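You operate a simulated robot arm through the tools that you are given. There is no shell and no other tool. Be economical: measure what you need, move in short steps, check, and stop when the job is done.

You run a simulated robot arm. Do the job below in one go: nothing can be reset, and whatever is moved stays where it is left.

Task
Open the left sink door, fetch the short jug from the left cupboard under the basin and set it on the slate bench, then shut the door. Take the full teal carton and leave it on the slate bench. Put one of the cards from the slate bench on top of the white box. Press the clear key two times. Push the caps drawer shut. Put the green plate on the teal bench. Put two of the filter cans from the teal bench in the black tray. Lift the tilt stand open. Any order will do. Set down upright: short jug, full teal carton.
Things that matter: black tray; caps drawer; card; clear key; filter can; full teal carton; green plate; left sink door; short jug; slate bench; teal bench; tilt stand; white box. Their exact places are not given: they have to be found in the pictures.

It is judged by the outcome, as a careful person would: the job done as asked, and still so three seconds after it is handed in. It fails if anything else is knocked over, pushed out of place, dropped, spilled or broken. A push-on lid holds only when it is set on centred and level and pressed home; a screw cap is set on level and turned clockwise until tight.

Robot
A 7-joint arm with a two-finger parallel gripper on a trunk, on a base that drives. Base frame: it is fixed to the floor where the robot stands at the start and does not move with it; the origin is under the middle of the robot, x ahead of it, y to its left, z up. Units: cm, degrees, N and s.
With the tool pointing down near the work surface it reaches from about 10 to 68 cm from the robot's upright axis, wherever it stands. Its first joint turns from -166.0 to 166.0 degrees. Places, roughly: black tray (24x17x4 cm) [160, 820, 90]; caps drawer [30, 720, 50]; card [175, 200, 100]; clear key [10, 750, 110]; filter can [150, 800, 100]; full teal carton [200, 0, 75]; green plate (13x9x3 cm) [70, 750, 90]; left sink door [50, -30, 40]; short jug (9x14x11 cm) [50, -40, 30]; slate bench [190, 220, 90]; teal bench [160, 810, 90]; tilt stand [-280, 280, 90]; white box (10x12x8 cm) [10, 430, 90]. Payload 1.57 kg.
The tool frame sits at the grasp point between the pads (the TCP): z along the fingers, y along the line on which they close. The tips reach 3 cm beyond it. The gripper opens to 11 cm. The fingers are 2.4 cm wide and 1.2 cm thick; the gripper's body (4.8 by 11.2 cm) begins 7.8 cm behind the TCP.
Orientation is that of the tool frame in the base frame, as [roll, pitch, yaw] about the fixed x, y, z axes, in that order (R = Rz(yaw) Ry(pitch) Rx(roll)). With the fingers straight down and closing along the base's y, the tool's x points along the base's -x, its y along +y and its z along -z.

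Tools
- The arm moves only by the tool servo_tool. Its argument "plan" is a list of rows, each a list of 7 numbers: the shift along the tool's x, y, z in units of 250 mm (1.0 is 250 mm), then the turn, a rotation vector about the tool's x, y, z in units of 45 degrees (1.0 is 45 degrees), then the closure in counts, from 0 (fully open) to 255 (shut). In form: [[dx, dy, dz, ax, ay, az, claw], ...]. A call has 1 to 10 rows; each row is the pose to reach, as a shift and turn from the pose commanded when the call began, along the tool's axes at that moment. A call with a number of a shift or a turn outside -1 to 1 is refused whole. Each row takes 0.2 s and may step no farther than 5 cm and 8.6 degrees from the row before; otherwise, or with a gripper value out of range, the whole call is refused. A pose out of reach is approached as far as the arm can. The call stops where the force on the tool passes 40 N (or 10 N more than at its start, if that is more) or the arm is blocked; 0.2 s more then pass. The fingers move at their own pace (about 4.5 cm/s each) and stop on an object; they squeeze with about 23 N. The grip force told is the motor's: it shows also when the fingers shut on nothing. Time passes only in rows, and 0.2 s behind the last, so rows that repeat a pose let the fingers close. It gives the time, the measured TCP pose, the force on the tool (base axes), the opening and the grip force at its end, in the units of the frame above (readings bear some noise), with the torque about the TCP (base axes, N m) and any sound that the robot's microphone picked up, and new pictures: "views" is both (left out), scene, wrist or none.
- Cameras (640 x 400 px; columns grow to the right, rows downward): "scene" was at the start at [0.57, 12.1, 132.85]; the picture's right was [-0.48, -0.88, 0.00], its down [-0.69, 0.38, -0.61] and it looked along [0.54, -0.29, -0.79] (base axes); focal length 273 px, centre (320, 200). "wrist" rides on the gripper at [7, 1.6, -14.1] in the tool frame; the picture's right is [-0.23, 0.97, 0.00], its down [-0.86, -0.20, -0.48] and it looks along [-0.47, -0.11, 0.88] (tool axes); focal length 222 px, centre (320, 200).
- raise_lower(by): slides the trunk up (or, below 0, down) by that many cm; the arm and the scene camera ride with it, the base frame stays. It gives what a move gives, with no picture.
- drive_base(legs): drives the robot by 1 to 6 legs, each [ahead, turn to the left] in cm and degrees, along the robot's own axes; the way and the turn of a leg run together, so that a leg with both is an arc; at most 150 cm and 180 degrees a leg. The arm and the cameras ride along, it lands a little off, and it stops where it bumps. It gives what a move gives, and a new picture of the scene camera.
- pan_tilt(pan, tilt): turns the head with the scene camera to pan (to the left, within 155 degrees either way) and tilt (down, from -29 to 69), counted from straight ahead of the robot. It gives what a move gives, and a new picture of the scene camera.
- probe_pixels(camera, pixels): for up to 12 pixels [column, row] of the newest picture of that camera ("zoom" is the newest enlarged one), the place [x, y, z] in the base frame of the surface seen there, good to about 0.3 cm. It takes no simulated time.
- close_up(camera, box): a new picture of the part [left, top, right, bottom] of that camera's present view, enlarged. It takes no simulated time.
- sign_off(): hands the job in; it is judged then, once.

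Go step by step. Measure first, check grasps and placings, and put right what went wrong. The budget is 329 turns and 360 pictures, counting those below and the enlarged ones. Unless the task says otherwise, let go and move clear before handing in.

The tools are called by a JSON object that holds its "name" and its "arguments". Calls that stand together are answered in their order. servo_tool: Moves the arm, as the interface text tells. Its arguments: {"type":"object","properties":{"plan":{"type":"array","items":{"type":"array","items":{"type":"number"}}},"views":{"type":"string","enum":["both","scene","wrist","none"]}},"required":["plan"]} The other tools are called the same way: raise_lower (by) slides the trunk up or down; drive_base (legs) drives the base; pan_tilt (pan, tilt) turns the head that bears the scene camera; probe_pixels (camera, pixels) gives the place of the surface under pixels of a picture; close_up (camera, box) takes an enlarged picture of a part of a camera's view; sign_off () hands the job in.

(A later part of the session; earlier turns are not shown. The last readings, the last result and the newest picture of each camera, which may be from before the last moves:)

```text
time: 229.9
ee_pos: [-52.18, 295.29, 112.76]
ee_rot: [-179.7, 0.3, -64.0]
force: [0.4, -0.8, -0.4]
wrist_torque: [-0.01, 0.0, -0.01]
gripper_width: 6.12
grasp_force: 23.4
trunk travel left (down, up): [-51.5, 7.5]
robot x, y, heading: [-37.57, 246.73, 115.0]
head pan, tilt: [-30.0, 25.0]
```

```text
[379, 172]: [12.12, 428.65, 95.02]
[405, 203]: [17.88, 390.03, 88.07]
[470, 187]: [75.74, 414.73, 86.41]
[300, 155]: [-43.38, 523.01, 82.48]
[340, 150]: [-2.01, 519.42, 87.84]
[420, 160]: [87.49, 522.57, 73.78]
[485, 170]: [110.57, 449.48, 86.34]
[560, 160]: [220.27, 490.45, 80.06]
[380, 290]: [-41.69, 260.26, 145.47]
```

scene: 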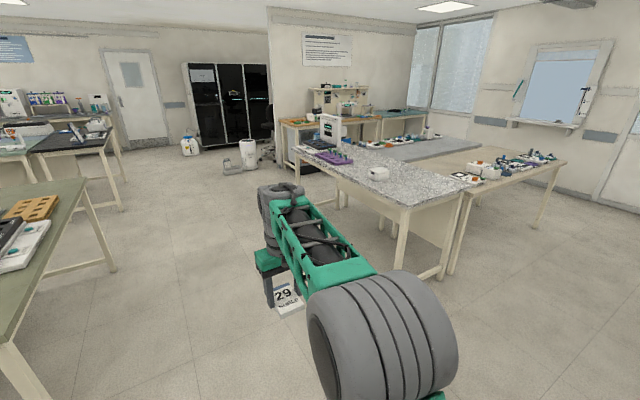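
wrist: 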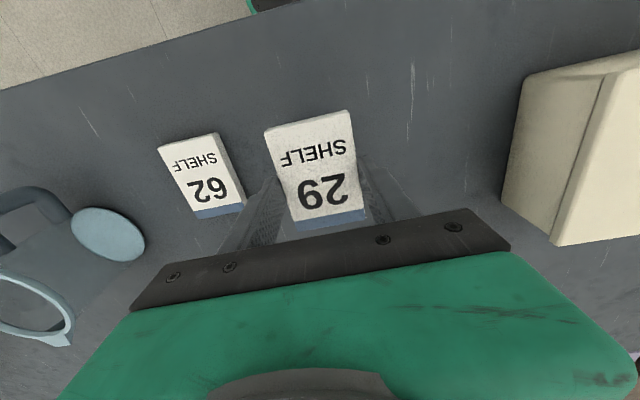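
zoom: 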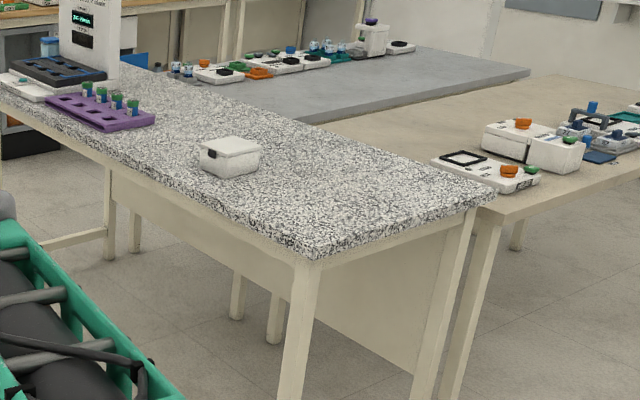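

White box at (12,428.7) near the speckled bench's left edge. I drive beside it and face it.

{"name": "drive_base", "arguments": {"legs": [[0, -20.5], [80, 0], [80, 0], [0, -69.5]]}}

{"name": "pan_tilt", "arguments": {"pan": 0, "tilt": 45}}

```text
time: 242.2
ee_pos: [-1.73, 421.66, 112.69]
ee_rot: [-179.7, 0.2, -152.5]
force: [1.0, 0.0, -0.1]
wrist_torque: [-0.02, -0.02, 0.04]
gripper_width: 6.14
grasp_force: 22.7
trunk travel left (down, up): [-51.5, 7.5]
robot x, y, heading: [-49.77, 405.7, 26.5]
head pan, tilt: [-30.0, 25.0]
```

scene: 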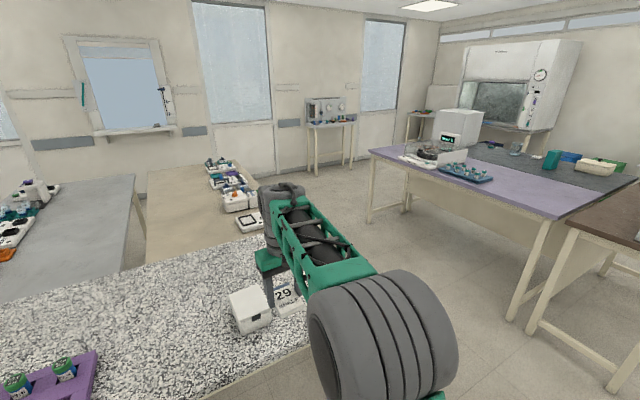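

```text
time: 243.1
ee_pos: [-1.74, 421.54, 112.88]
ee_rot: [-179.7, 0.2, -152.5]
force: [0.2, -0.6, -1.6]
wrist_torque: [-0.03, -0.01, 0.02]
gripper_width: 6.12
grasp_force: 23.4
trunk travel left (down, up): [-51.5, 7.5]
robot x, y, heading: [-50.1, 406.0, 26.6]
head pan, tilt: [0.0, 45.0]
```

scene: 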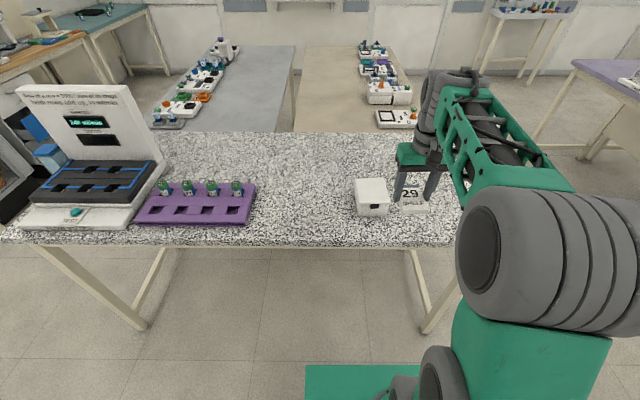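

I zoom in on the white box and measure its top.

{"name": "close_up", "arguments": {"camera": "scene", "box": [335, 160, 445, 229]}}

```text
5.80 times, centred on (390, 194) of scene
```

zoom: 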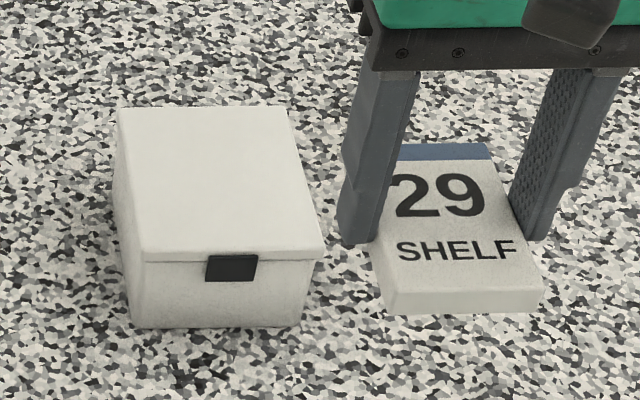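

{"name": "probe_pixels", "arguments": {"camera": "zoom", "pixels": [[123, 112], [282, 112], [142, 245], [316, 245], [215, 180], [215, 320], [395, 155], [485, 155], [395, 285], [530, 280], [450, 230]]}}

```text
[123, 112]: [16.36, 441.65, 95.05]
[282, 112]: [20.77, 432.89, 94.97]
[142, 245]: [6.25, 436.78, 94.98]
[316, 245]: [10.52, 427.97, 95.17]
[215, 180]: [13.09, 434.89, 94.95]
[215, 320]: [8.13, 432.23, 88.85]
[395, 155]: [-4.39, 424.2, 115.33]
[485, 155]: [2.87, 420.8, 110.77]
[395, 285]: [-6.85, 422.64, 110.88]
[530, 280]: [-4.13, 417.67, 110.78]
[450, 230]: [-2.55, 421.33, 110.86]
```

Box top centre is (13.5,434.8), z 95.0. I drive 12 cm closer and then move the card over it.

{"name": "drive_base", "arguments": {"legs": [[12, 0]]}}

```text
time: 244.3
ee_pos: [8.99, 427.04, 112.83]
ee_rot: [-179.7, 0.1, -152.5]
force: [-0.2, 0.0, -1.0]
wrist_torque: [-0.03, 0.0, 0.0]
gripper_width: 6.13
grasp_force: 22.8
trunk travel left (down, up): [-51.5, 7.5]
robot x, y, heading: [-39.33, 411.0, 26.5]
head pan, tilt: [0.0, 45.0]
```

scene: 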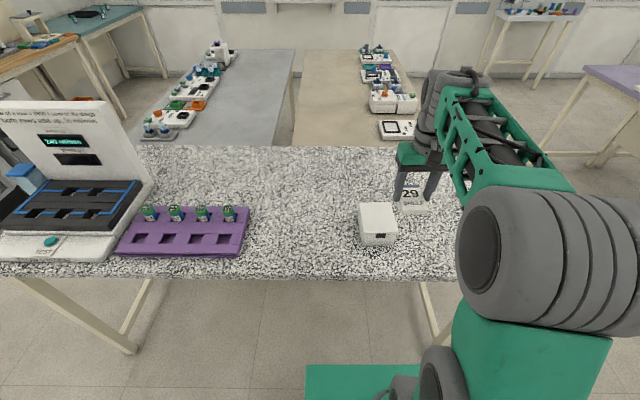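

{"name": "servo_tool", "arguments": {"plan": [[-0.15, 0.1, 0, 0, 0, 0, 255], [-0.303, 0.192, 0, 0, 0, 0, 255], [-0.303, 0.192, 0.15, 0, 0, 0, 255], [-0.303, 0.192, 0.3, 0, 0, 0, 255], [-0.303, 0.192, 0.42, 0, 0, 0, 255], [-0.303, 0.192, 0.5, 0, 0, 0, 255]]}}

{"name": "close_up", "arguments": {"camera": "scene", "box": [325, 160, 455, 260]}}

```text
time: 245.8
ee_pos: [13.67, 434.63, 100.19]
ee_rot: [-179.7, 0.2, -152.5]
force: [-0.2, -1.0, -0.9]
wrist_torque: [0.02, 0.01, 0.0]
gripper_width: 6.12
grasp_force: 23.4
trunk travel left (down, up): [-51.5, 7.5]
robot x, y, heading: [-39.27, 410.78, 26.4]
head pan, tilt: [0.0, 45.0]
```

scene: 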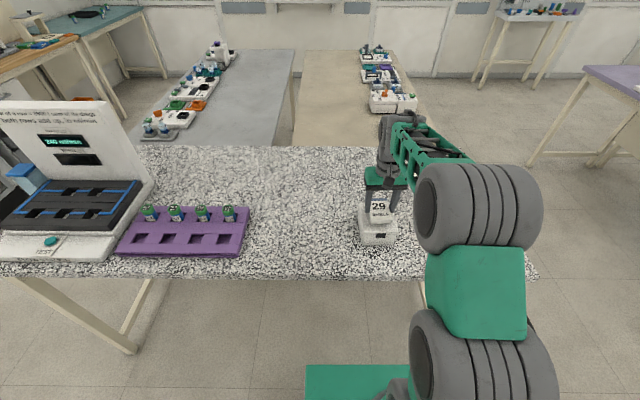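
wrist: 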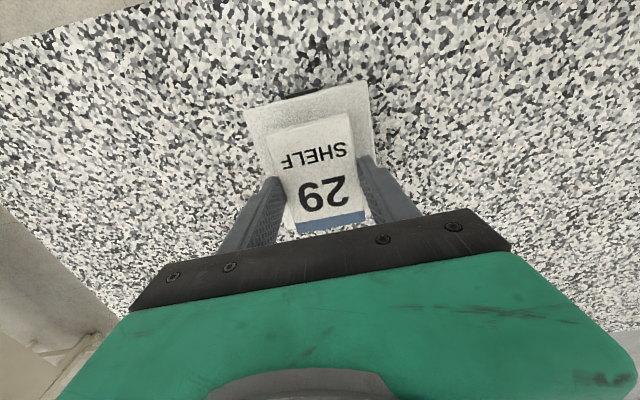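

```text
4.00 times, centred on (390, 210) of scene
```

zoom: 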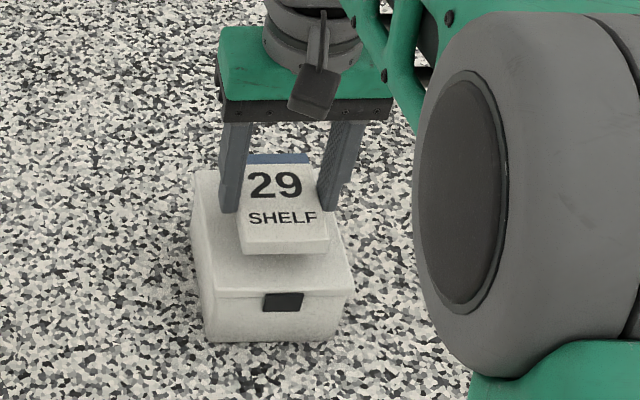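

The card is centred above the box with 1.7 cm to go. I lower gently to contact.

{"name": "servo_tool", "arguments": {"plan": [[0, 0, 0.02, 0, 0, 0, 255], [0, 0, 0.04, 0, 0, 0, 255], [0, 0, 0.052, 0, 0, 0, 255], [0, 0, 0.06, 0, 0, 0, 255], [0, 0, 0.06, 0, 0, 0, 255]], "views": "none"}}

```text
time: 246.9
ee_pos: [13.69, 434.66, 98.76]
ee_rot: [-179.7, 0.1, -152.5]
force: [0.0, 0.1, -1.6]
wrist_torque: [-0.02, 0.0, 0.0]
gripper_width: 6.09
grasp_force: 23.3
trunk travel left (down, up): [-51.5, 7.5]
robot x, y, heading: [-39.29, 410.81, 26.5]
head pan, tilt: [0.0, 45.0]
```

{"name": "servo_tool", "arguments": {"plan": [[0, 0, 0.008, 0, 0, 0, 255], [0, 0, 0.016, 0, 0, 0, 255], [0, 0, 0.02, 0, 0, 0, 255], [0, 0, 0.02, 0, 0, 0, 255]], "views": "wrist"}}

```text
time: 247.9
ee_pos: [13.71, 434.66, 98.41]
ee_rot: [-179.7, 0.3, -152.4]
force: [-0.3, 0.7, 16.0]
wrist_torque: [-0.06, 0.4, 0.02]
gripper_width: 6.12
grasp_force: 22.5
trunk travel left (down, up): [-51.5, 7.5]
robot x, y, heading: [-38.89, 410.84, 26.4]
head pan, tilt: [0.0, 45.0]
```

wrist: 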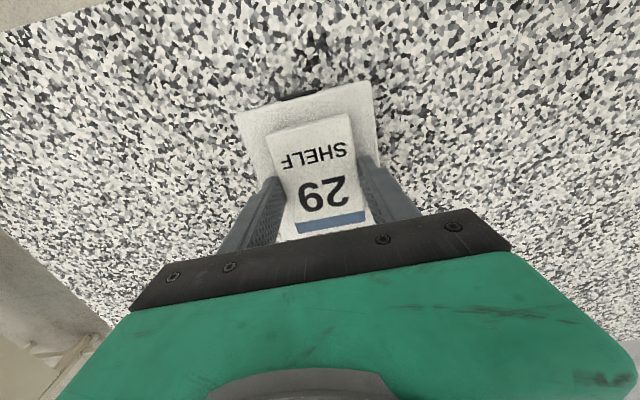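

The card is pressed on the lid (16 N). I ease up slightly, open and rise.

{"name": "servo_tool", "arguments": {"plan": [[0, 0, -0.008, 0, 0, 0, 255], [0, 0, -0.008, 0, 0, 0, 180], [0, 0, -0.008, 0, 0, 0, 60], [0, 0, -0.008, 0, 0, 0, 60], [0, 0, -0.008, 0, 0, 0, 60], [0, 0, -0.1, 0, 0, 0, 60], [0, 0, -0.3, 0, 0, 0, 60], [0, 0, -0.5, 0, 0, 0, 60], [0, 0, -0.7, 0, 0, 0, 60]]}}

{"name": "close_up", "arguments": {"camera": "scene", "box": [325, 160, 455, 260]}}

```text
time: 249.9
ee_pos: [13.66, 434.85, 115.9]
ee_rot: [-179.8, 0.1, -152.3]
force: [0.1, -0.2, 0.3]
wrist_torque: [0.01, -0.03, -0.01]
gripper_width: 8.38
grasp_force: 0.1
trunk travel left (down, up): [-51.5, 7.5]
robot x, y, heading: [-39.15, 410.95, 26.0]
head pan, tilt: [0.0, 45.0]
```

scene: 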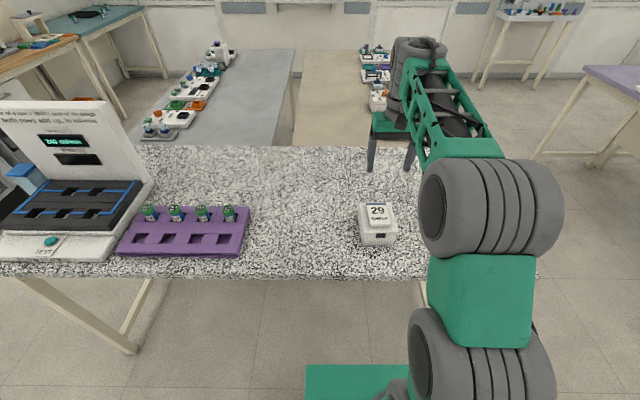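
wrist: 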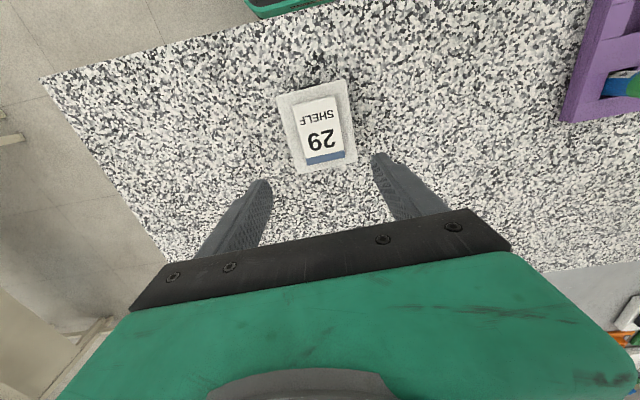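

```text
4.00 times, centred on (390, 210) of scene
```

zoom: 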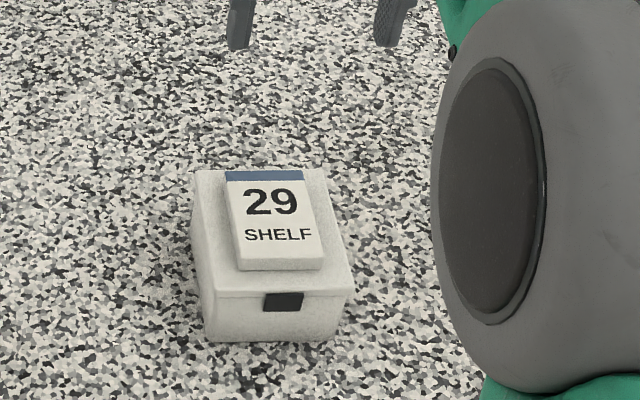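

The card lies flat on the white box. Next is the far corner (clear key, caps drawer, plate, teal bench); I back off and look that way.

{"name": "drive_base", "arguments": {"legs": [[-30, 0], [0, 75]]}}

{"name": "pan_tilt", "arguments": {"pan": -20, "tilt": 20}}

```text
time: 255.3
ee_pos: [-76.58, 454.38, 115.87]
ee_rot: [-179.7, 0.2, -76.8]
force: [0.2, 0.3, 1.6]
wrist_torque: [0.02, 0.03, -0.01]
gripper_width: 8.41
grasp_force: 0.1
trunk travel left (down, up): [-51.5, 7.5]
robot x, y, heading: [-66.65, 397.06, 102.2]
head pan, tilt: [0.0, 45.0]
```

scene: 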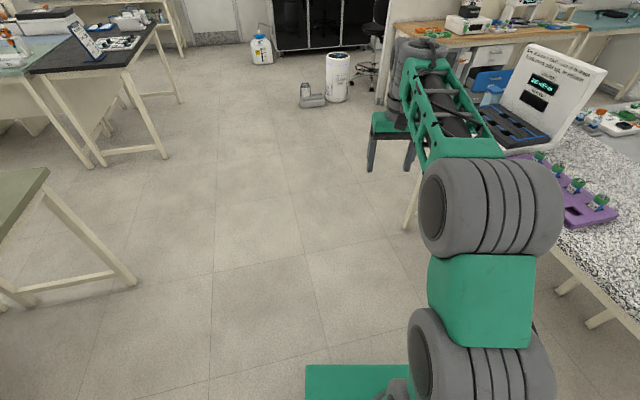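

```text
time: 256.2
ee_pos: [-76.65, 454.48, 115.74]
ee_rot: [-179.7, 0.1, -76.8]
force: [0.2, -0.2, -0.2]
wrist_torque: [0.01, -0.01, 0.04]
gripper_width: 8.42
grasp_force: 0.1
trunk travel left (down, up): [-51.5, 7.5]
robot x, y, heading: [-66.58, 396.91, 102.3]
head pan, tilt: [-20.0, 20.0]
```

scene: 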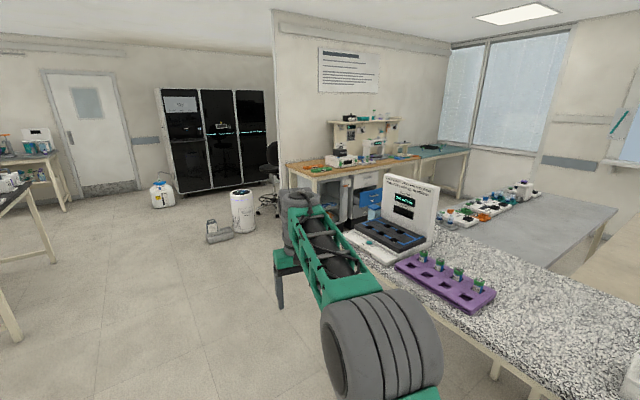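

{"name": "close_up", "arguments": {"camera": "scene", "box": [200, 100, 500, 260]}}

{"name": "probe_pixels", "arguments": {"camera": "scene", "pixels": [[220, 235], [240, 225], [268, 205], [287, 172], [340, 172], [420, 155], [470, 150], [350, 230], [330, 260], [395, 225], [470, 215], [365, 195]]}}

```text
2.13 times, centred on (350, 180) of scene
```

zoom: 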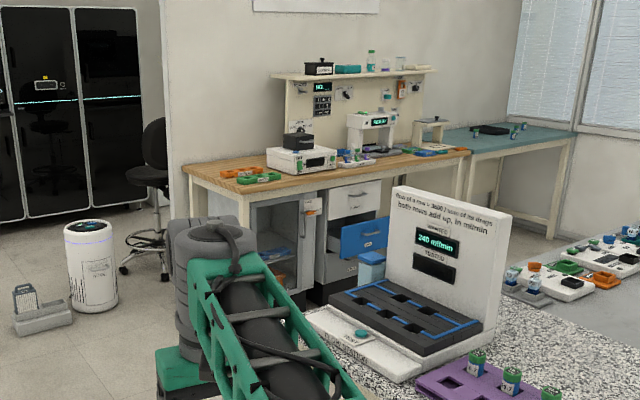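

```text
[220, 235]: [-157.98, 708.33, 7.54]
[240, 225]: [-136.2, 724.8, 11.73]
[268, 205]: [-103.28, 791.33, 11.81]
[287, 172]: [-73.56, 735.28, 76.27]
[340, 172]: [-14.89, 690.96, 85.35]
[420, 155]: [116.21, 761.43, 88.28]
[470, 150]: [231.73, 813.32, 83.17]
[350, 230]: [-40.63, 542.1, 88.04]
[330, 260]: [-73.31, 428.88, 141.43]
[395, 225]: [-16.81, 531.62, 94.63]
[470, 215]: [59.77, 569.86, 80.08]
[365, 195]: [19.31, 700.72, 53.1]
```

The blue open drawer at (365,195) is the caps drawer under the wooden bench. I drive round the speckled bench's end into the aisle before it.

{"name": "drive_base", "arguments": {"legs": [[0, 11.5], [95, 0], [92, 0], [0, -88], [150, 0]]}}

{"name": "pan_tilt", "arguments": {"pan": 45, "tilt": 25}}

```text
time: 277.2
ee_pos: [45.5, 659.49, 115.82]
ee_rot: [-179.7, 0.1, -154.1]
force: [0.3, -0.5, 0.2]
wrist_torque: [0.02, 0.03, -0.01]
gripper_width: 8.44
grasp_force: 0.1
trunk travel left (down, up): [-51.5, 7.5]
robot x, y, heading: [-8.14, 637.02, 24.8]
head pan, tilt: [-20.0, 20.0]
```

scene: 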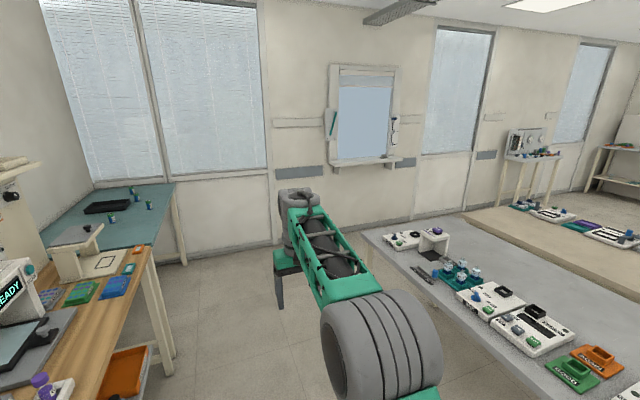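

```text
time: 278.6
ee_pos: [45.49, 659.39, 115.74]
ee_rot: [-179.7, 0.1, -154.0]
force: [-0.1, 0.3, 0.6]
wrist_torque: [0.01, -0.01, 0.02]
gripper_width: 8.41
grasp_force: 0.0
trunk travel left (down, up): [-51.5, 7.5]
robot x, y, heading: [-8.72, 637.19, 24.7]
head pan, tilt: [45.0, 25.0]
```

scene: 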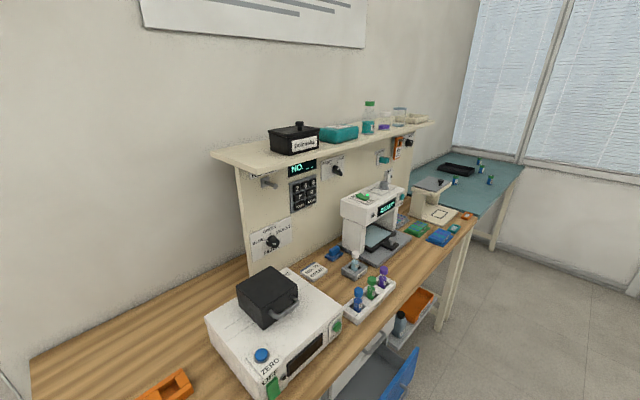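

I see a panel with a keypad, instruments, colored plates and the teal bench with a black tray. I zoom in on the parts.

{"name": "close_up", "arguments": {"camera": "scene", "box": [240, 130, 360, 260]}}

{"name": "close_up", "arguments": {"camera": "scene", "box": [330, 140, 530, 265]}}

{"name": "probe_pixels", "arguments": {"camera": "scene", "pixels": [[302, 193], [302, 168], [272, 242], [338, 168], [387, 160], [262, 355], [416, 228], [440, 237], [458, 170], [400, 375], [417, 305], [490, 170]]}}

```text
3.08 times, centred on (300, 195) of scene
```

zoom: 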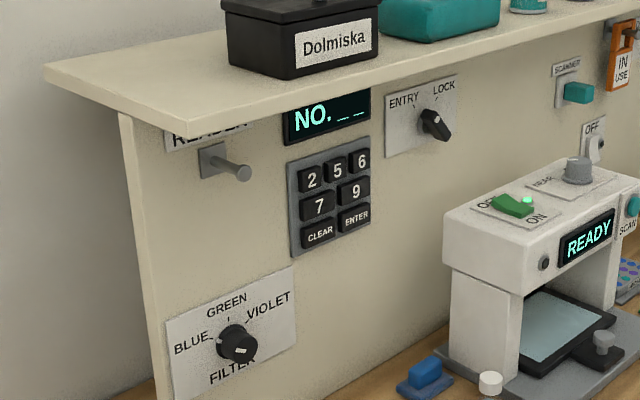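

```text
3.20 times, centred on (430, 202) of scene
```

zoom: 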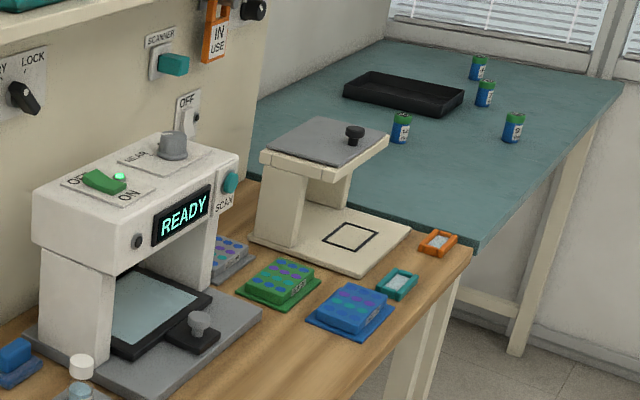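

```text
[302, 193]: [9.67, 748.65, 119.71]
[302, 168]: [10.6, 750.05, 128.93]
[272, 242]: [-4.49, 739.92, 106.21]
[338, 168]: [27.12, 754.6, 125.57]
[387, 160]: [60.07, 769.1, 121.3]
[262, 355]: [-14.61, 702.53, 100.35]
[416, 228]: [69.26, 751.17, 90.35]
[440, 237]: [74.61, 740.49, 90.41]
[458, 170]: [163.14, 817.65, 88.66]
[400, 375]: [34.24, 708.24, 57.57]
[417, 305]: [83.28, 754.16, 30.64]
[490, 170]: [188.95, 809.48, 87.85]
```

The CLEAR key is on the keypad's bottom left. I probe the keys and the drawer.

{"name": "close_up", "arguments": {"camera": "scene", "box": [280, 165, 330, 215]}}

```text
8.00 times, centred on (305, 190) of scene
```

zoom: 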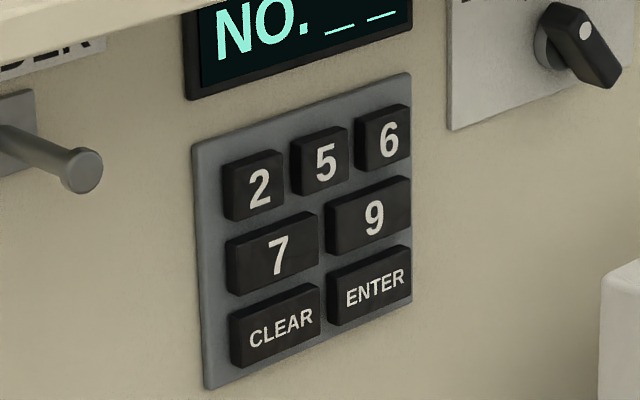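

{"name": "probe_pixels", "arguments": {"camera": "zoom", "pixels": [[280, 330], [245, 320], [315, 295], [245, 355], [315, 330], [375, 290], [275, 255], [225, 378], [400, 330], [85, 170], [590, 60], [280, 300]]}}

{"name": "pan_tilt", "arguments": {"pan": 55, "tilt": 50}}

```text
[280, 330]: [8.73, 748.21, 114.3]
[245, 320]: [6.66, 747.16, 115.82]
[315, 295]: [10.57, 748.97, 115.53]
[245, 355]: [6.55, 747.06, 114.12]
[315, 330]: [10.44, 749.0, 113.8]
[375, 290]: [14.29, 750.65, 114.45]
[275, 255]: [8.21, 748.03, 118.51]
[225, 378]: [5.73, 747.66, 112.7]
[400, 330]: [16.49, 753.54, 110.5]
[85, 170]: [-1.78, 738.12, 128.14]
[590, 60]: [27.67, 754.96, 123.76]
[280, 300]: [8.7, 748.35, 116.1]
```

```text
time: 279.5
ee_pos: [45.5, 659.54, 115.74]
ee_rot: [-179.7, 0.2, -154.1]
force: [0.8, 0.3, -1.1]
wrist_torque: [0.02, 0.0, 0.02]
gripper_width: 8.42
grasp_force: 0.0
trunk travel left (down, up): [-51.5, 7.5]
robot x, y, heading: [-7.66, 637.21, 24.6]
head pan, tilt: [55.0, 50.0]
```

scene: 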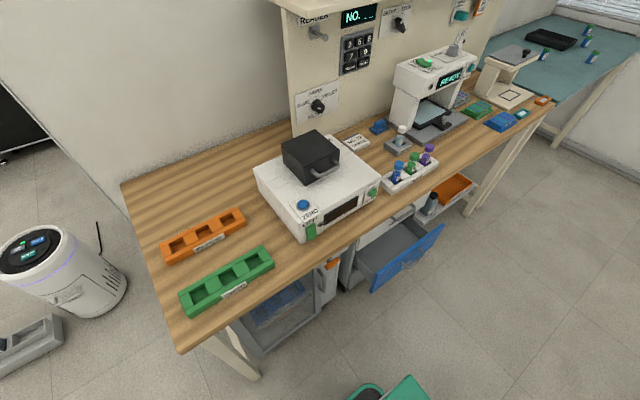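

CLEAR key centre is about (8.7,748.1,114.9), clear of ENTER. The drawer should be shut first as it sticks out; I zoom to check its label and place.

{"name": "close_up", "arguments": {"camera": "scene", "box": [330, 160, 490, 300]}}

{"name": "probe_pixels", "arguments": {"camera": "scene", "pixels": [[375, 285], [440, 232], [408, 258], [375, 265], [400, 275], [355, 265], [290, 8], [365, 215], [440, 190], [470, 190], [320, 240], [540, 110]]}}

```text
2.86 times, centred on (410, 230) of scene
```

zoom: 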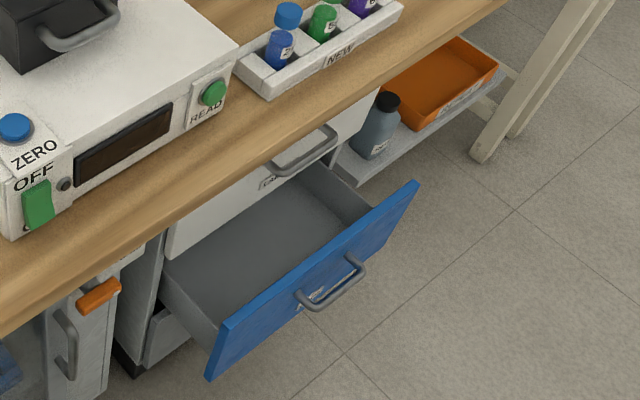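

```text
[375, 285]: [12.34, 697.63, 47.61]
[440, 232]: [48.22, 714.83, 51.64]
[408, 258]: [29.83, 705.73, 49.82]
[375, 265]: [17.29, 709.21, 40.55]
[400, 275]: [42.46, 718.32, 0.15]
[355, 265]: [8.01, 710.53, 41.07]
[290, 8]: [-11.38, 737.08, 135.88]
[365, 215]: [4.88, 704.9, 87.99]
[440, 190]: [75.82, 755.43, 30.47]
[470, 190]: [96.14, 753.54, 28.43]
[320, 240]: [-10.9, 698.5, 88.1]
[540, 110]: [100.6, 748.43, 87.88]
```

The blue drawer's face is at n≈623, spanning about (12,698)–(48,715), z 40–58. I position the robot squarely in front of it.

{"name": "drive_base", "arguments": {"legs": [[0, -22], [69, 0], [0, 113]]}}

{"name": "raise_lower", "arguments": {"by": -40}}

{"name": "pan_tilt", "arguments": {"pan": 0, "tilt": 45}}

```text
time: 289.2
ee_pos: [36.97, 693.18, 115.77]
ee_rot: [-179.7, 0.2, -63.1]
force: [0.1, 0.0, 0.1]
wrist_torque: [0.01, 0.0, 0.01]
gripper_width: 8.41
grasp_force: 0.0
trunk travel left (down, up): [-51.5, 7.5]
robot x, y, heading: [60.35, 640.13, 115.8]
head pan, tilt: [55.0, 50.0]
```

scene: 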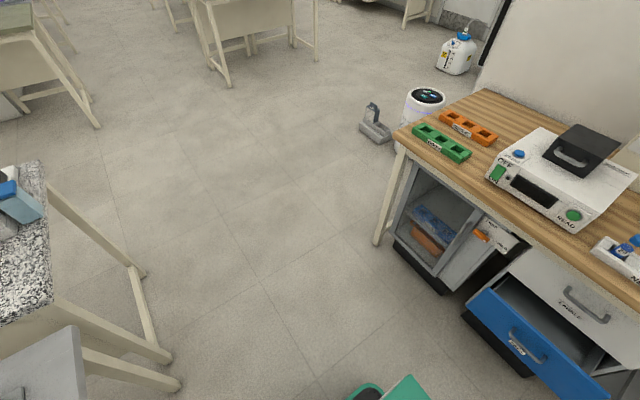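

```text
time: 293.0
ee_pos: [37.01, 693.32, 75.86]
ee_rot: [-179.7, 0.2, -63.0]
force: [-0.3, -0.6, 0.2]
wrist_torque: [-0.01, 0.02, 0.02]
gripper_width: 8.44
grasp_force: 0.1
trunk travel left (down, up): [-11.5, 47.5]
robot x, y, heading: [60.35, 640.3, 115.7]
head pan, tilt: [55.0, 50.0]
```

```text
time: 294.2
ee_pos: [37.0, 693.1, 75.92]
ee_rot: [-179.7, 0.3, -63.1]
force: [-0.1, -0.5, 0.8]
wrist_torque: [-0.03, 0.0, -0.01]
gripper_width: 8.44
grasp_force: 0.1
trunk travel left (down, up): [-11.5, 47.5]
robot x, y, heading: [60.57, 640.17, 115.6]
head pan, tilt: [0.0, 45.0]
```

scene: 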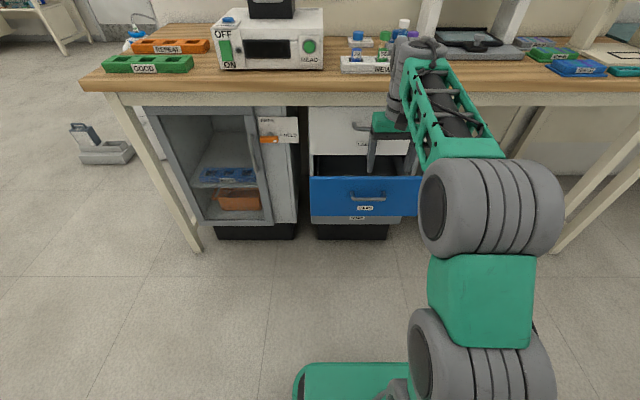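

The drawer is straight ahead. I tilt the tool 45°, close the fingers and bring it low in front of the face's upper edge; also a zoom on its label.

{"name": "servo_tool", "arguments": {"plan": [[0.08, 0, 0.12, 0, -0.16, 0, 255], [0.15, 0, 0.25, 0, -0.32, 0, 255], [0.22, 0, 0.38, 0, -0.48, 0, 255], [0.28, 0, 0.5, 0, -0.64, 0, 255], [0.3, 0, 0.63, 0, -0.8, 0, 255], [0.3, 0, 0.76, 0, -0.96, 0, 255]]}}

{"name": "close_up", "arguments": {"camera": "scene", "box": [290, 140, 450, 240]}}

```text
time: 295.6
ee_pos: [40.6, 686.53, 56.72]
ee_rot: [-179.6, 43.6, -63.0]
force: [-0.5, -0.1, -1.3]
wrist_torque: [0.0, 0.02, 0.02]
gripper_width: 0.0
grasp_force: 21.3
trunk travel left (down, up): [-11.5, 47.5]
robot x, y, heading: [60.24, 640.39, 115.8]
head pan, tilt: [0.0, 45.0]
```

scene: 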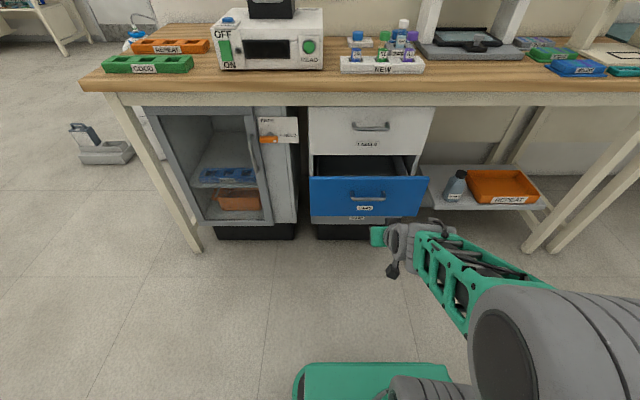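
wrist: 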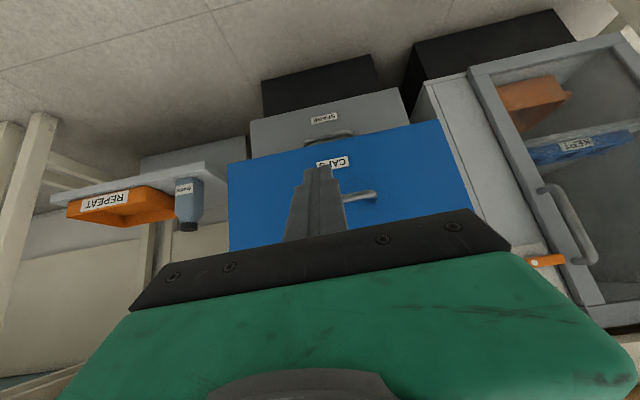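

```text
4.00 times, centred on (370, 190) of scene
```

zoom: 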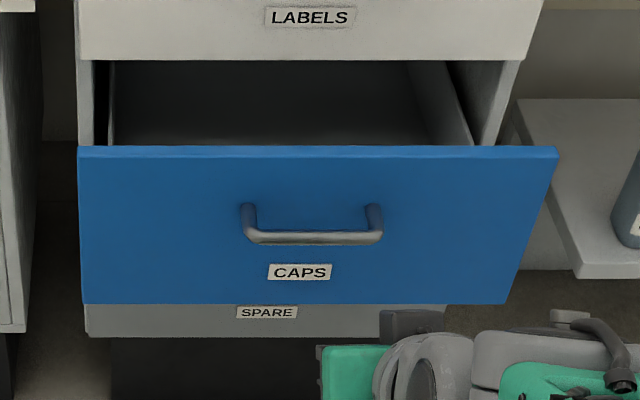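

Label reads CAPS. I probe the face, handle and the LABELS drawer plane for the target depth.

{"name": "probe_pixels", "arguments": {"camera": "zoom", "pixels": [[315, 165], [315, 190], [312, 238], [312, 290], [90, 165], [540, 165], [310, 40], [265, 325], [480, 40]]}}

```text
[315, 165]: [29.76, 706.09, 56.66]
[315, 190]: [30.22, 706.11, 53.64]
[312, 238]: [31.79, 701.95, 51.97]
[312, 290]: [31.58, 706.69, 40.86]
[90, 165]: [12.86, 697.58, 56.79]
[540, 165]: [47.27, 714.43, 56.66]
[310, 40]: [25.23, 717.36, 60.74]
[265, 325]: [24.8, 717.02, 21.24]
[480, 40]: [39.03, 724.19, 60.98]
```

Closing travel is 12 cm. I bring the fingertips near the face above the handle, then drive forward to push.

{"name": "servo_tool", "arguments": {"plan": [[-0.12, 0, 0.08, 0, 0, 0, 255], [-0.23, 0, 0.18, 0, 0, 0, 255], [-0.35, 0, 0.29, 0, 0, 0, 255], [-0.462, 0, 0.385, 0, 0, 0, 255]], "views": "none"}}

{"name": "drive_base", "arguments": {"legs": [[13, 0]]}}

```text
time: 296.6
ee_pos: [33.97, 700.15, 57.63]
ee_rot: [-179.8, 43.5, -62.9]
force: [0.1, -0.3, 0.1]
wrist_torque: [-0.04, -0.06, -0.04]
gripper_width: 0.0
grasp_force: 21.6
trunk travel left (down, up): [-11.5, 47.5]
robot x, y, heading: [60.38, 640.05, 115.8]
head pan, tilt: [0.0, 45.0]
```

```text
time: 297.9
ee_pos: [28.19, 711.84, 57.59]
ee_rot: [-179.7, 43.5, -62.8]
force: [0.1, -0.1, -0.3]
wrist_torque: [-0.02, -0.01, 0.03]
gripper_width: 0.0
grasp_force: 21.4
trunk travel left (down, up): [-11.5, 47.5]
robot x, y, heading: [54.7, 651.82, 115.7]
head pan, tilt: [0.0, 45.0]
```

scene: 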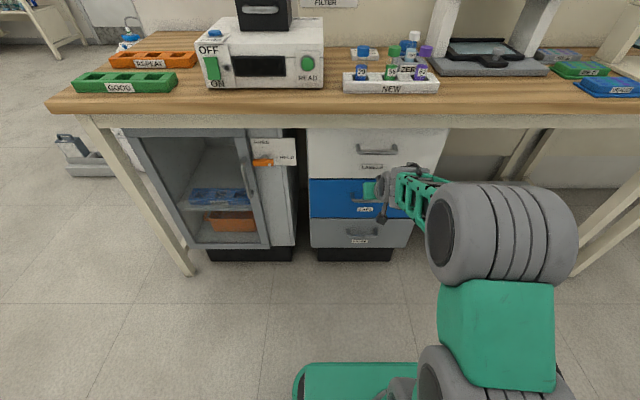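

Nearly shut; I press the remaining centimetres with the arm until it stops.

{"name": "servo_tool", "arguments": {"plan": [[-0.029, 0, 0.028, 0, 0, 0, 255], [-0.058, 0, 0.055, 0, 0, 0, 255], [-0.087, 0, 0.083, 0, 0, 0, 255], [-0.11, 0, 0.105, 0, 0, 0, 255], [-0.13, 0, 0.124, 0, 0, 0, 255], [-0.15, 0, 0.143, 0, 0, 0, 255], [-0.17, 0, 0.162, 0, 0, 0, 255]], "views": "scene"}}

{"name": "probe_pixels", "arguments": {"camera": "scene", "pixels": [[320, 195], [335, 205], [330, 160], [330, 240], [400, 175]]}}

```text
time: 298.9
ee_pos: [26.78, 714.65, 57.28]
ee_rot: [-179.8, 42.7, -62.9]
force: [8.6, -18.4, 8.6]
wrist_torque: [-0.04, -0.02, -0.03]
gripper_width: 0.0
grasp_force: 21.2
trunk travel left (down, up): [-11.5, 47.5]
robot x, y, heading: [54.51, 651.87, 115.7]
head pan, tilt: [0.0, 45.0]
stopped in row 5: the force on the tool passed its limit at 56 N (the readings are from after the stop); the commanded pose is now the measured one
```

scene: 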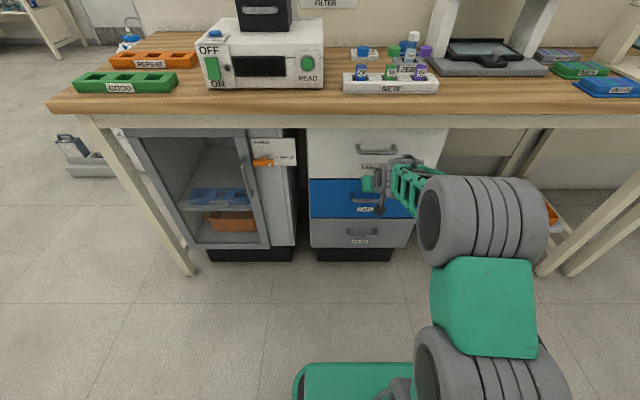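

```text
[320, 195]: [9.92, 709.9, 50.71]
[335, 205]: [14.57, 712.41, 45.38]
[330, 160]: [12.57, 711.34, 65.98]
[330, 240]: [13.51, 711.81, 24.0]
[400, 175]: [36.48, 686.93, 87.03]
```

The drawer face is now flush with its neighbours (n≈635.5). I withdraw, raise the trunk, and tilt the tool flatter for the key.

{"name": "servo_tool", "arguments": {"plan": [[0.13, 0, -0.124, 0, 0, 0, 255], [0.26, 0, -0.248, 0, 0, 0, 255], [0.38, 0, -0.38, 0, -0.1, 0, 255], [0.48, 0, -0.52, 0, -0.2, 0, 255], [0.56, 0, -0.66, 0, -0.3, 0, 255], [0.58, 0, -0.72, 0, -0.4, 0, 255]], "views": "none"}}

{"name": "raise_lower", "arguments": {"by": 40}}

{"name": "pan_tilt", "arguments": {"pan": 0, "tilt": 30}}

```text
time: 300.3
ee_pos: [36.93, 694.62, 60.53]
ee_rot: [-179.5, 60.8, -62.7]
force: [0.0, -0.4, 0.0]
wrist_torque: [-0.01, -0.02, -0.01]
gripper_width: 0.01
grasp_force: 21.3
trunk travel left (down, up): [-11.5, 47.5]
robot x, y, heading: [54.4, 651.91, 116.1]
head pan, tilt: [0.0, 45.0]
```

```text
time: 304.2
ee_pos: [36.93, 694.62, 100.66]
ee_rot: [-179.5, 60.8, -62.8]
force: [-1.1, 0.0, -0.6]
wrist_torque: [-0.02, 0.01, 0.01]
gripper_width: 0.03
grasp_force: 20.9
trunk travel left (down, up): [-51.5, 7.5]
robot x, y, heading: [54.7, 651.99, 115.8]
head pan, tilt: [0.0, 45.0]
```

```text
time: 304.9
ee_pos: [36.94, 694.52, 100.57]
ee_rot: [-179.4, 60.8, -62.7]
force: [-0.3, 0.6, -0.4]
wrist_torque: [0.01, 0.02, -0.01]
gripper_width: 0.0
grasp_force: 21.3
trunk travel left (down, up): [-51.5, 7.5]
robot x, y, heading: [54.8, 651.84, 115.7]
head pan, tilt: [0.0, 30.0]
```

scene: 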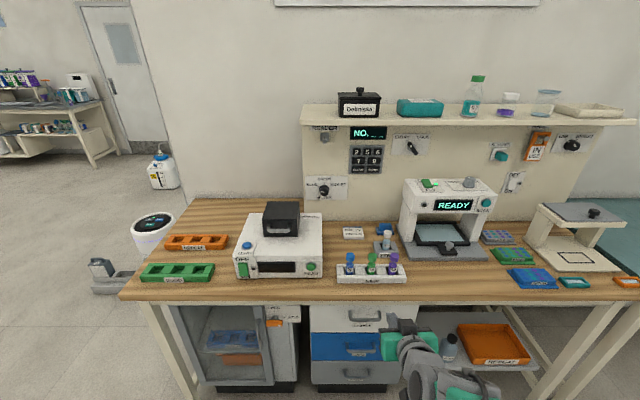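

Clear frontal view. I zoom on the keypad and probe the key, shelf edge and objects in the path.

{"name": "close_up", "arguments": {"camera": "scene", "box": [335, 120, 415, 180]}}

{"name": "probe_pixels", "arguments": {"camera": "scene", "pixels": [[330, 122], [440, 123], [360, 105], [350, 255], [372, 258], [394, 258], [386, 235], [356, 232], [281, 205], [310, 235], [408, 190]]}}

```text
6.67 times, centred on (375, 150) of scene
```

zoom: 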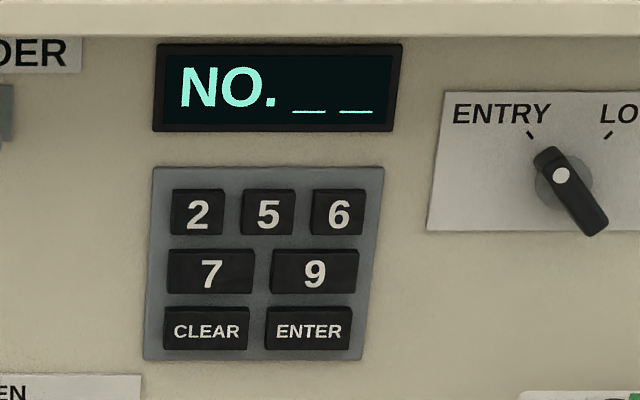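

```text
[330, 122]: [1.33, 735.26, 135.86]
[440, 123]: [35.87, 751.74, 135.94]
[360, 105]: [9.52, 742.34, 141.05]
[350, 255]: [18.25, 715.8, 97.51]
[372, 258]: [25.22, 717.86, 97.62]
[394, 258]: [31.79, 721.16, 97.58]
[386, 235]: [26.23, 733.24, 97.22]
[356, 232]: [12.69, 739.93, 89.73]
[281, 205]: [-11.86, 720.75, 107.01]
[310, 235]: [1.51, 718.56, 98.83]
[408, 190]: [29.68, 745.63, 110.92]
```

{"name": "probe_pixels", "arguments": {"camera": "zoom", "pixels": [[206, 315], [206, 342], [172, 330], [242, 330], [206, 328], [210, 275], [310, 330], [175, 345], [255, 330]]}}

```text
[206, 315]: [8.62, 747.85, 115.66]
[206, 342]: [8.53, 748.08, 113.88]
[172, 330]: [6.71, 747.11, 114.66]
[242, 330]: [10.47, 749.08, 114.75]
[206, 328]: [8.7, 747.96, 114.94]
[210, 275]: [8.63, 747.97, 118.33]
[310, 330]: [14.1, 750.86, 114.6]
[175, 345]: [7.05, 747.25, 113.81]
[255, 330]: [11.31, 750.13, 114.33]
```

Key centre (8.6,748.0,114.8). I raise the tip to key height, align sideways and drive 30 cm nearer.

{"name": "servo_tool", "arguments": {"plan": [[-0.13, 0.03, -0.07, 0, 0, 0, 255], [-0.26, 0.06, -0.145, 0, 0, 0, 255], [-0.39, 0.09, -0.22, 0, 0, 0, 255], [-0.527, 0.096, -0.295, 0, 0, 0, 255]], "views": "none"}}

{"name": "drive_base", "arguments": {"legs": [[30, 0]]}}

{"name": "servo_tool", "arguments": {"plan": [[0, 0, 0, 0, 0, 0, 255]], "views": "wrist"}}

```text
time: 306.1
ee_pos: [35.53, 693.8, 111.02]
ee_rot: [179.4, 54.3, -64.6]
force: [0.2, 0.5, 0.7]
wrist_torque: [-0.02, -0.02, 0.02]
gripper_width: 0.0
grasp_force: 21.1
trunk travel left (down, up): [-51.5, 7.5]
robot x, y, heading: [54.72, 651.57, 115.7]
head pan, tilt: [0.0, 30.0]
stopped in row 4: the arm was blocked; the commanded pose is now the measured one
```

```text
time: 308.2
ee_pos: [21.86, 721.44, 111.34]
ee_rot: [179.5, 54.5, -64.4]
force: [0.4, -0.3, -0.4]
wrist_torque: [0.02, -0.03, 0.0]
gripper_width: 0.01
grasp_force: 21.7
trunk travel left (down, up): [-51.5, 7.5]
robot x, y, heading: [41.29, 679.77, 115.9]
head pan, tilt: [0.0, 30.0]
```

scene: 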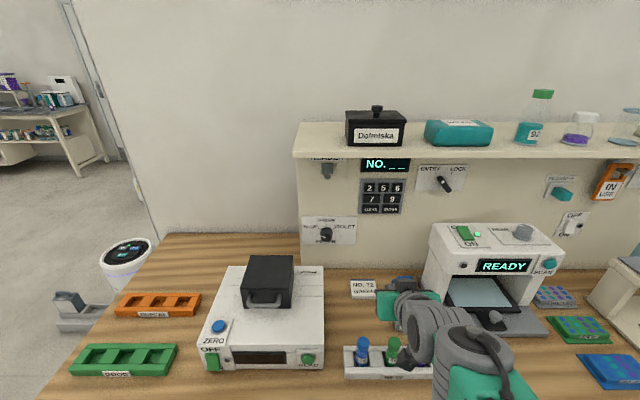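

```text
time: 308.6
ee_pos: [22.01, 721.34, 111.14]
ee_rot: [179.5, 54.3, -64.4]
force: [-1.0, 0.0, -0.4]
wrist_torque: [-0.05, 0.01, -0.01]
gripper_width: 0.0
grasp_force: 21.2
trunk travel left (down, up): [-51.5, 7.5]
robot x, y, heading: [41.21, 679.33, 116.1]
head pan, tilt: [0.0, 30.0]
```

wrist: 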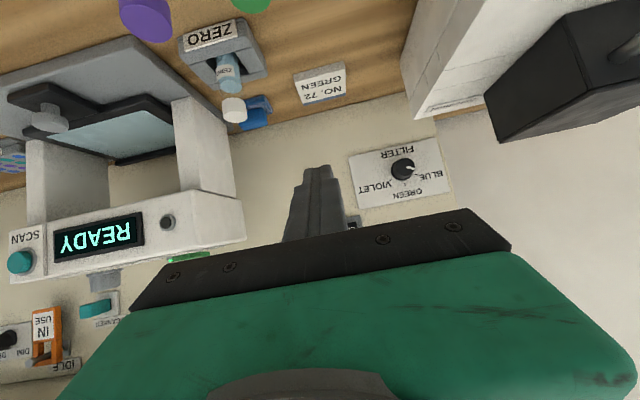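

The tool is in line (u 331.4). I go forward to about 2.5 cm before the key.

{"name": "servo_tool", "arguments": {"plan": [[-0.12, 0.005, 0.1, 0, 0, 0, 255], [-0.25, 0.01, 0.21, 0, 0, 0, 255], [-0.38, 0.015, 0.33, 0, 0, 0, 255], [-0.5, 0.02, 0.45, 0, 0, 0, 255], [-0.61, 0.02, 0.57, 0, 0, 0, 255], [-0.717, 0.02, 0.682, 0, 0, 0, 255]]}}

{"name": "close_up", "arguments": {"camera": "scene", "box": [340, 150, 460, 230]}}

```text
time: 310.0
ee_pos: [10.83, 743.07, 116.06]
ee_rot: [179.5, 54.4, -64.5]
force: [0.0, 0.0, 0.4]
wrist_torque: [0.01, 0.0, -0.01]
gripper_width: 0.0
grasp_force: 21.5
trunk travel left (down, up): [-51.5, 7.5]
robot x, y, heading: [41.18, 679.51, 115.7]
head pan, tilt: [0.0, 30.0]
```

scene: 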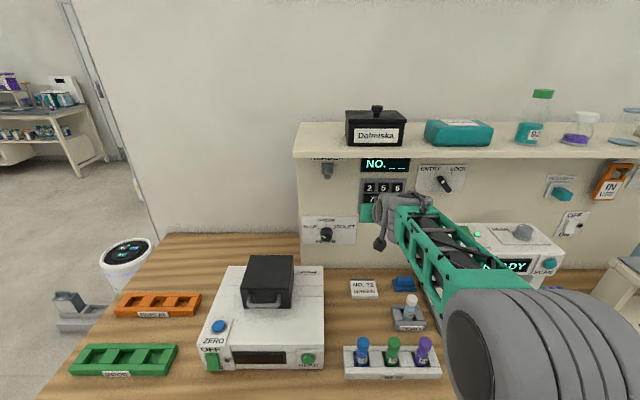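
wrist: 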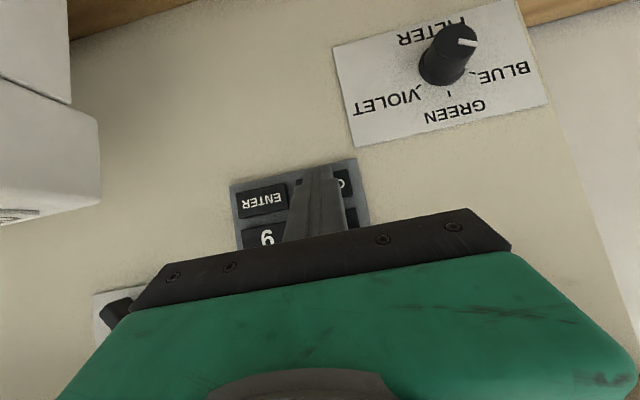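

```text
5.00 times, centred on (400, 190) of scene
```

zoom: 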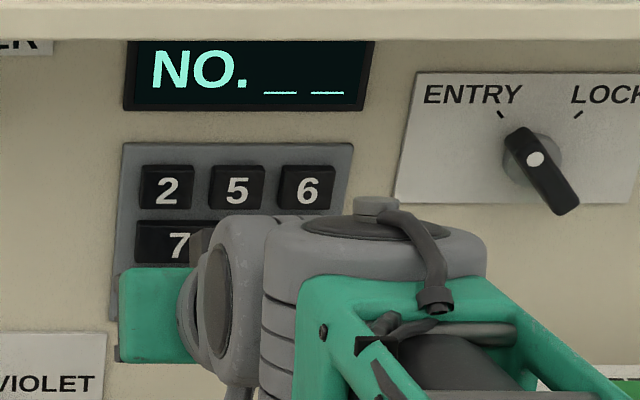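

The tip is on line with CLEAR (u 330.8), 2.2 cm short. I advance slowly and watch force and sound.

{"name": "servo_tool", "arguments": {"plan": [[-0.023, 0, 0.032, 0, 0, 0, 255], [-0.037, 0, 0.052, 0, 0, 0, 255], [-0.044, 0, 0.062, 0, 0, 0, 255], [-0.05, 0, 0.07, 0, 0, 0, 255], [-0.05, 0, 0.07, 0, 0, 0, 255]], "views": "scene"}}

```text
time: 311.2
ee_pos: [9.77, 745.06, 115.9]
ee_rot: [179.5, 54.5, -64.4]
force: [-0.6, 0.2, -0.5]
wrist_torque: [-0.01, -0.02, -0.01]
gripper_width: 0.0
grasp_force: 21.4
trunk travel left (down, up): [-51.5, 7.5]
robot x, y, heading: [41.48, 679.9, 115.8]
head pan, tilt: [0.0, 30.0]
```

scene: 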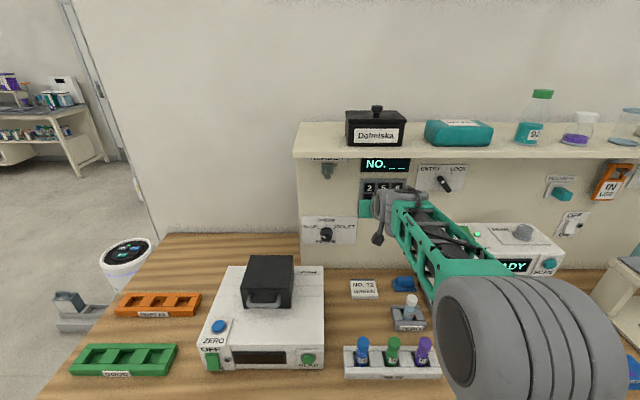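

No contact yet. I advance in 2–3 mm steps.

{"name": "servo_tool", "arguments": {"plan": [[-0.006, 0, 0.008, 0, 0, 0, 255], [-0.012, 0, 0.016, 0, 0, 0, 255], [-0.018, 0, 0.024, 0, 0, 0, 255]], "views": "none"}}

```text
time: 312.0
ee_pos: [9.69, 745.46, 116.04]
ee_rot: [179.5, 54.5, -64.4]
force: [5.3, -12.7, -1.3]
wrist_torque: [-0.13, -0.04, -0.01]
gripper_width: 0.01
grasp_force: 20.9
trunk travel left (down, up): [-51.5, 7.5]
robot x, y, heading: [41.26, 679.47, 116.0]
head pan, tilt: [0.0, 30.0]
heard: click
```

A click was heard at 14 N: first press. I retract 1.5 cm, then check for any release effects.

{"name": "servo_tool", "arguments": {"plan": [[0.018, 0, -0.025, 0, 0, 0, 255], [0.035, 0, -0.049, 0, 0, 0, 255], [0.035, 0, -0.049, 0, 0, 0, 255]], "views": "wrist"}}

{"name": "close_up", "arguments": {"camera": "scene", "box": [340, 150, 460, 230]}}

```text
time: 312.8
ee_pos: [10.17, 744.24, 116.01]
ee_rot: [179.5, 54.6, -64.4]
force: [-0.1, -0.1, 0.3]
wrist_torque: [0.0, -0.04, 0.0]
gripper_width: 0.0
grasp_force: 21.3
trunk travel left (down, up): [-51.5, 7.5]
robot x, y, heading: [40.93, 679.62, 116.0]
head pan, tilt: [0.0, 30.0]
```

wrist: 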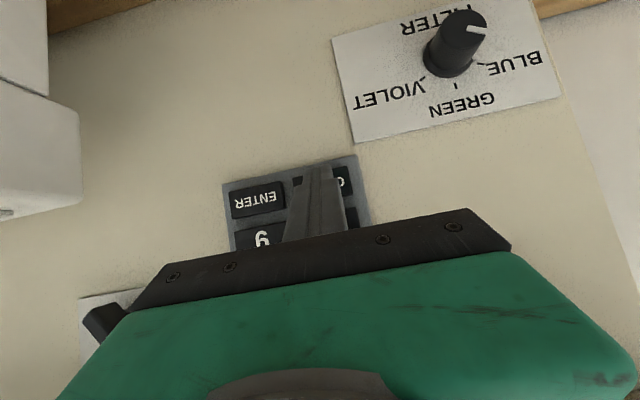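

```text
5.00 times, centred on (400, 190) of scene
```

zoom: 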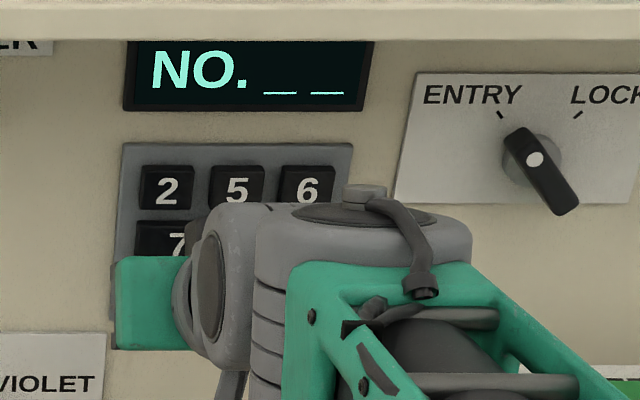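

The display still reads "NO. _ _", consistent with CLEAR (a digit would have shown). Second press now.

{"name": "servo_tool", "arguments": {"plan": [[-0.015, 0, 0.02, 0, 0, 0, 255], [-0.025, 0, 0.035, 0, 0, 0, 255], [-0.03, 0, 0.042, 0, 0, 0, 255], [-0.035, 0, 0.049, 0, 0, 0, 255]], "views": "none"}}

```text
time: 313.8
ee_pos: [9.6, 745.47, 116.08]
ee_rot: [179.5, 54.5, -64.4]
force: [5.5, -11.2, -0.2]
wrist_torque: [-0.07, -0.06, 0.03]
gripper_width: 0.0
grasp_force: 21.2
trunk travel left (down, up): [-51.5, 7.5]
robot x, y, heading: [41.46, 679.38, 115.6]
head pan, tilt: [0.0, 30.0]
heard: click
```

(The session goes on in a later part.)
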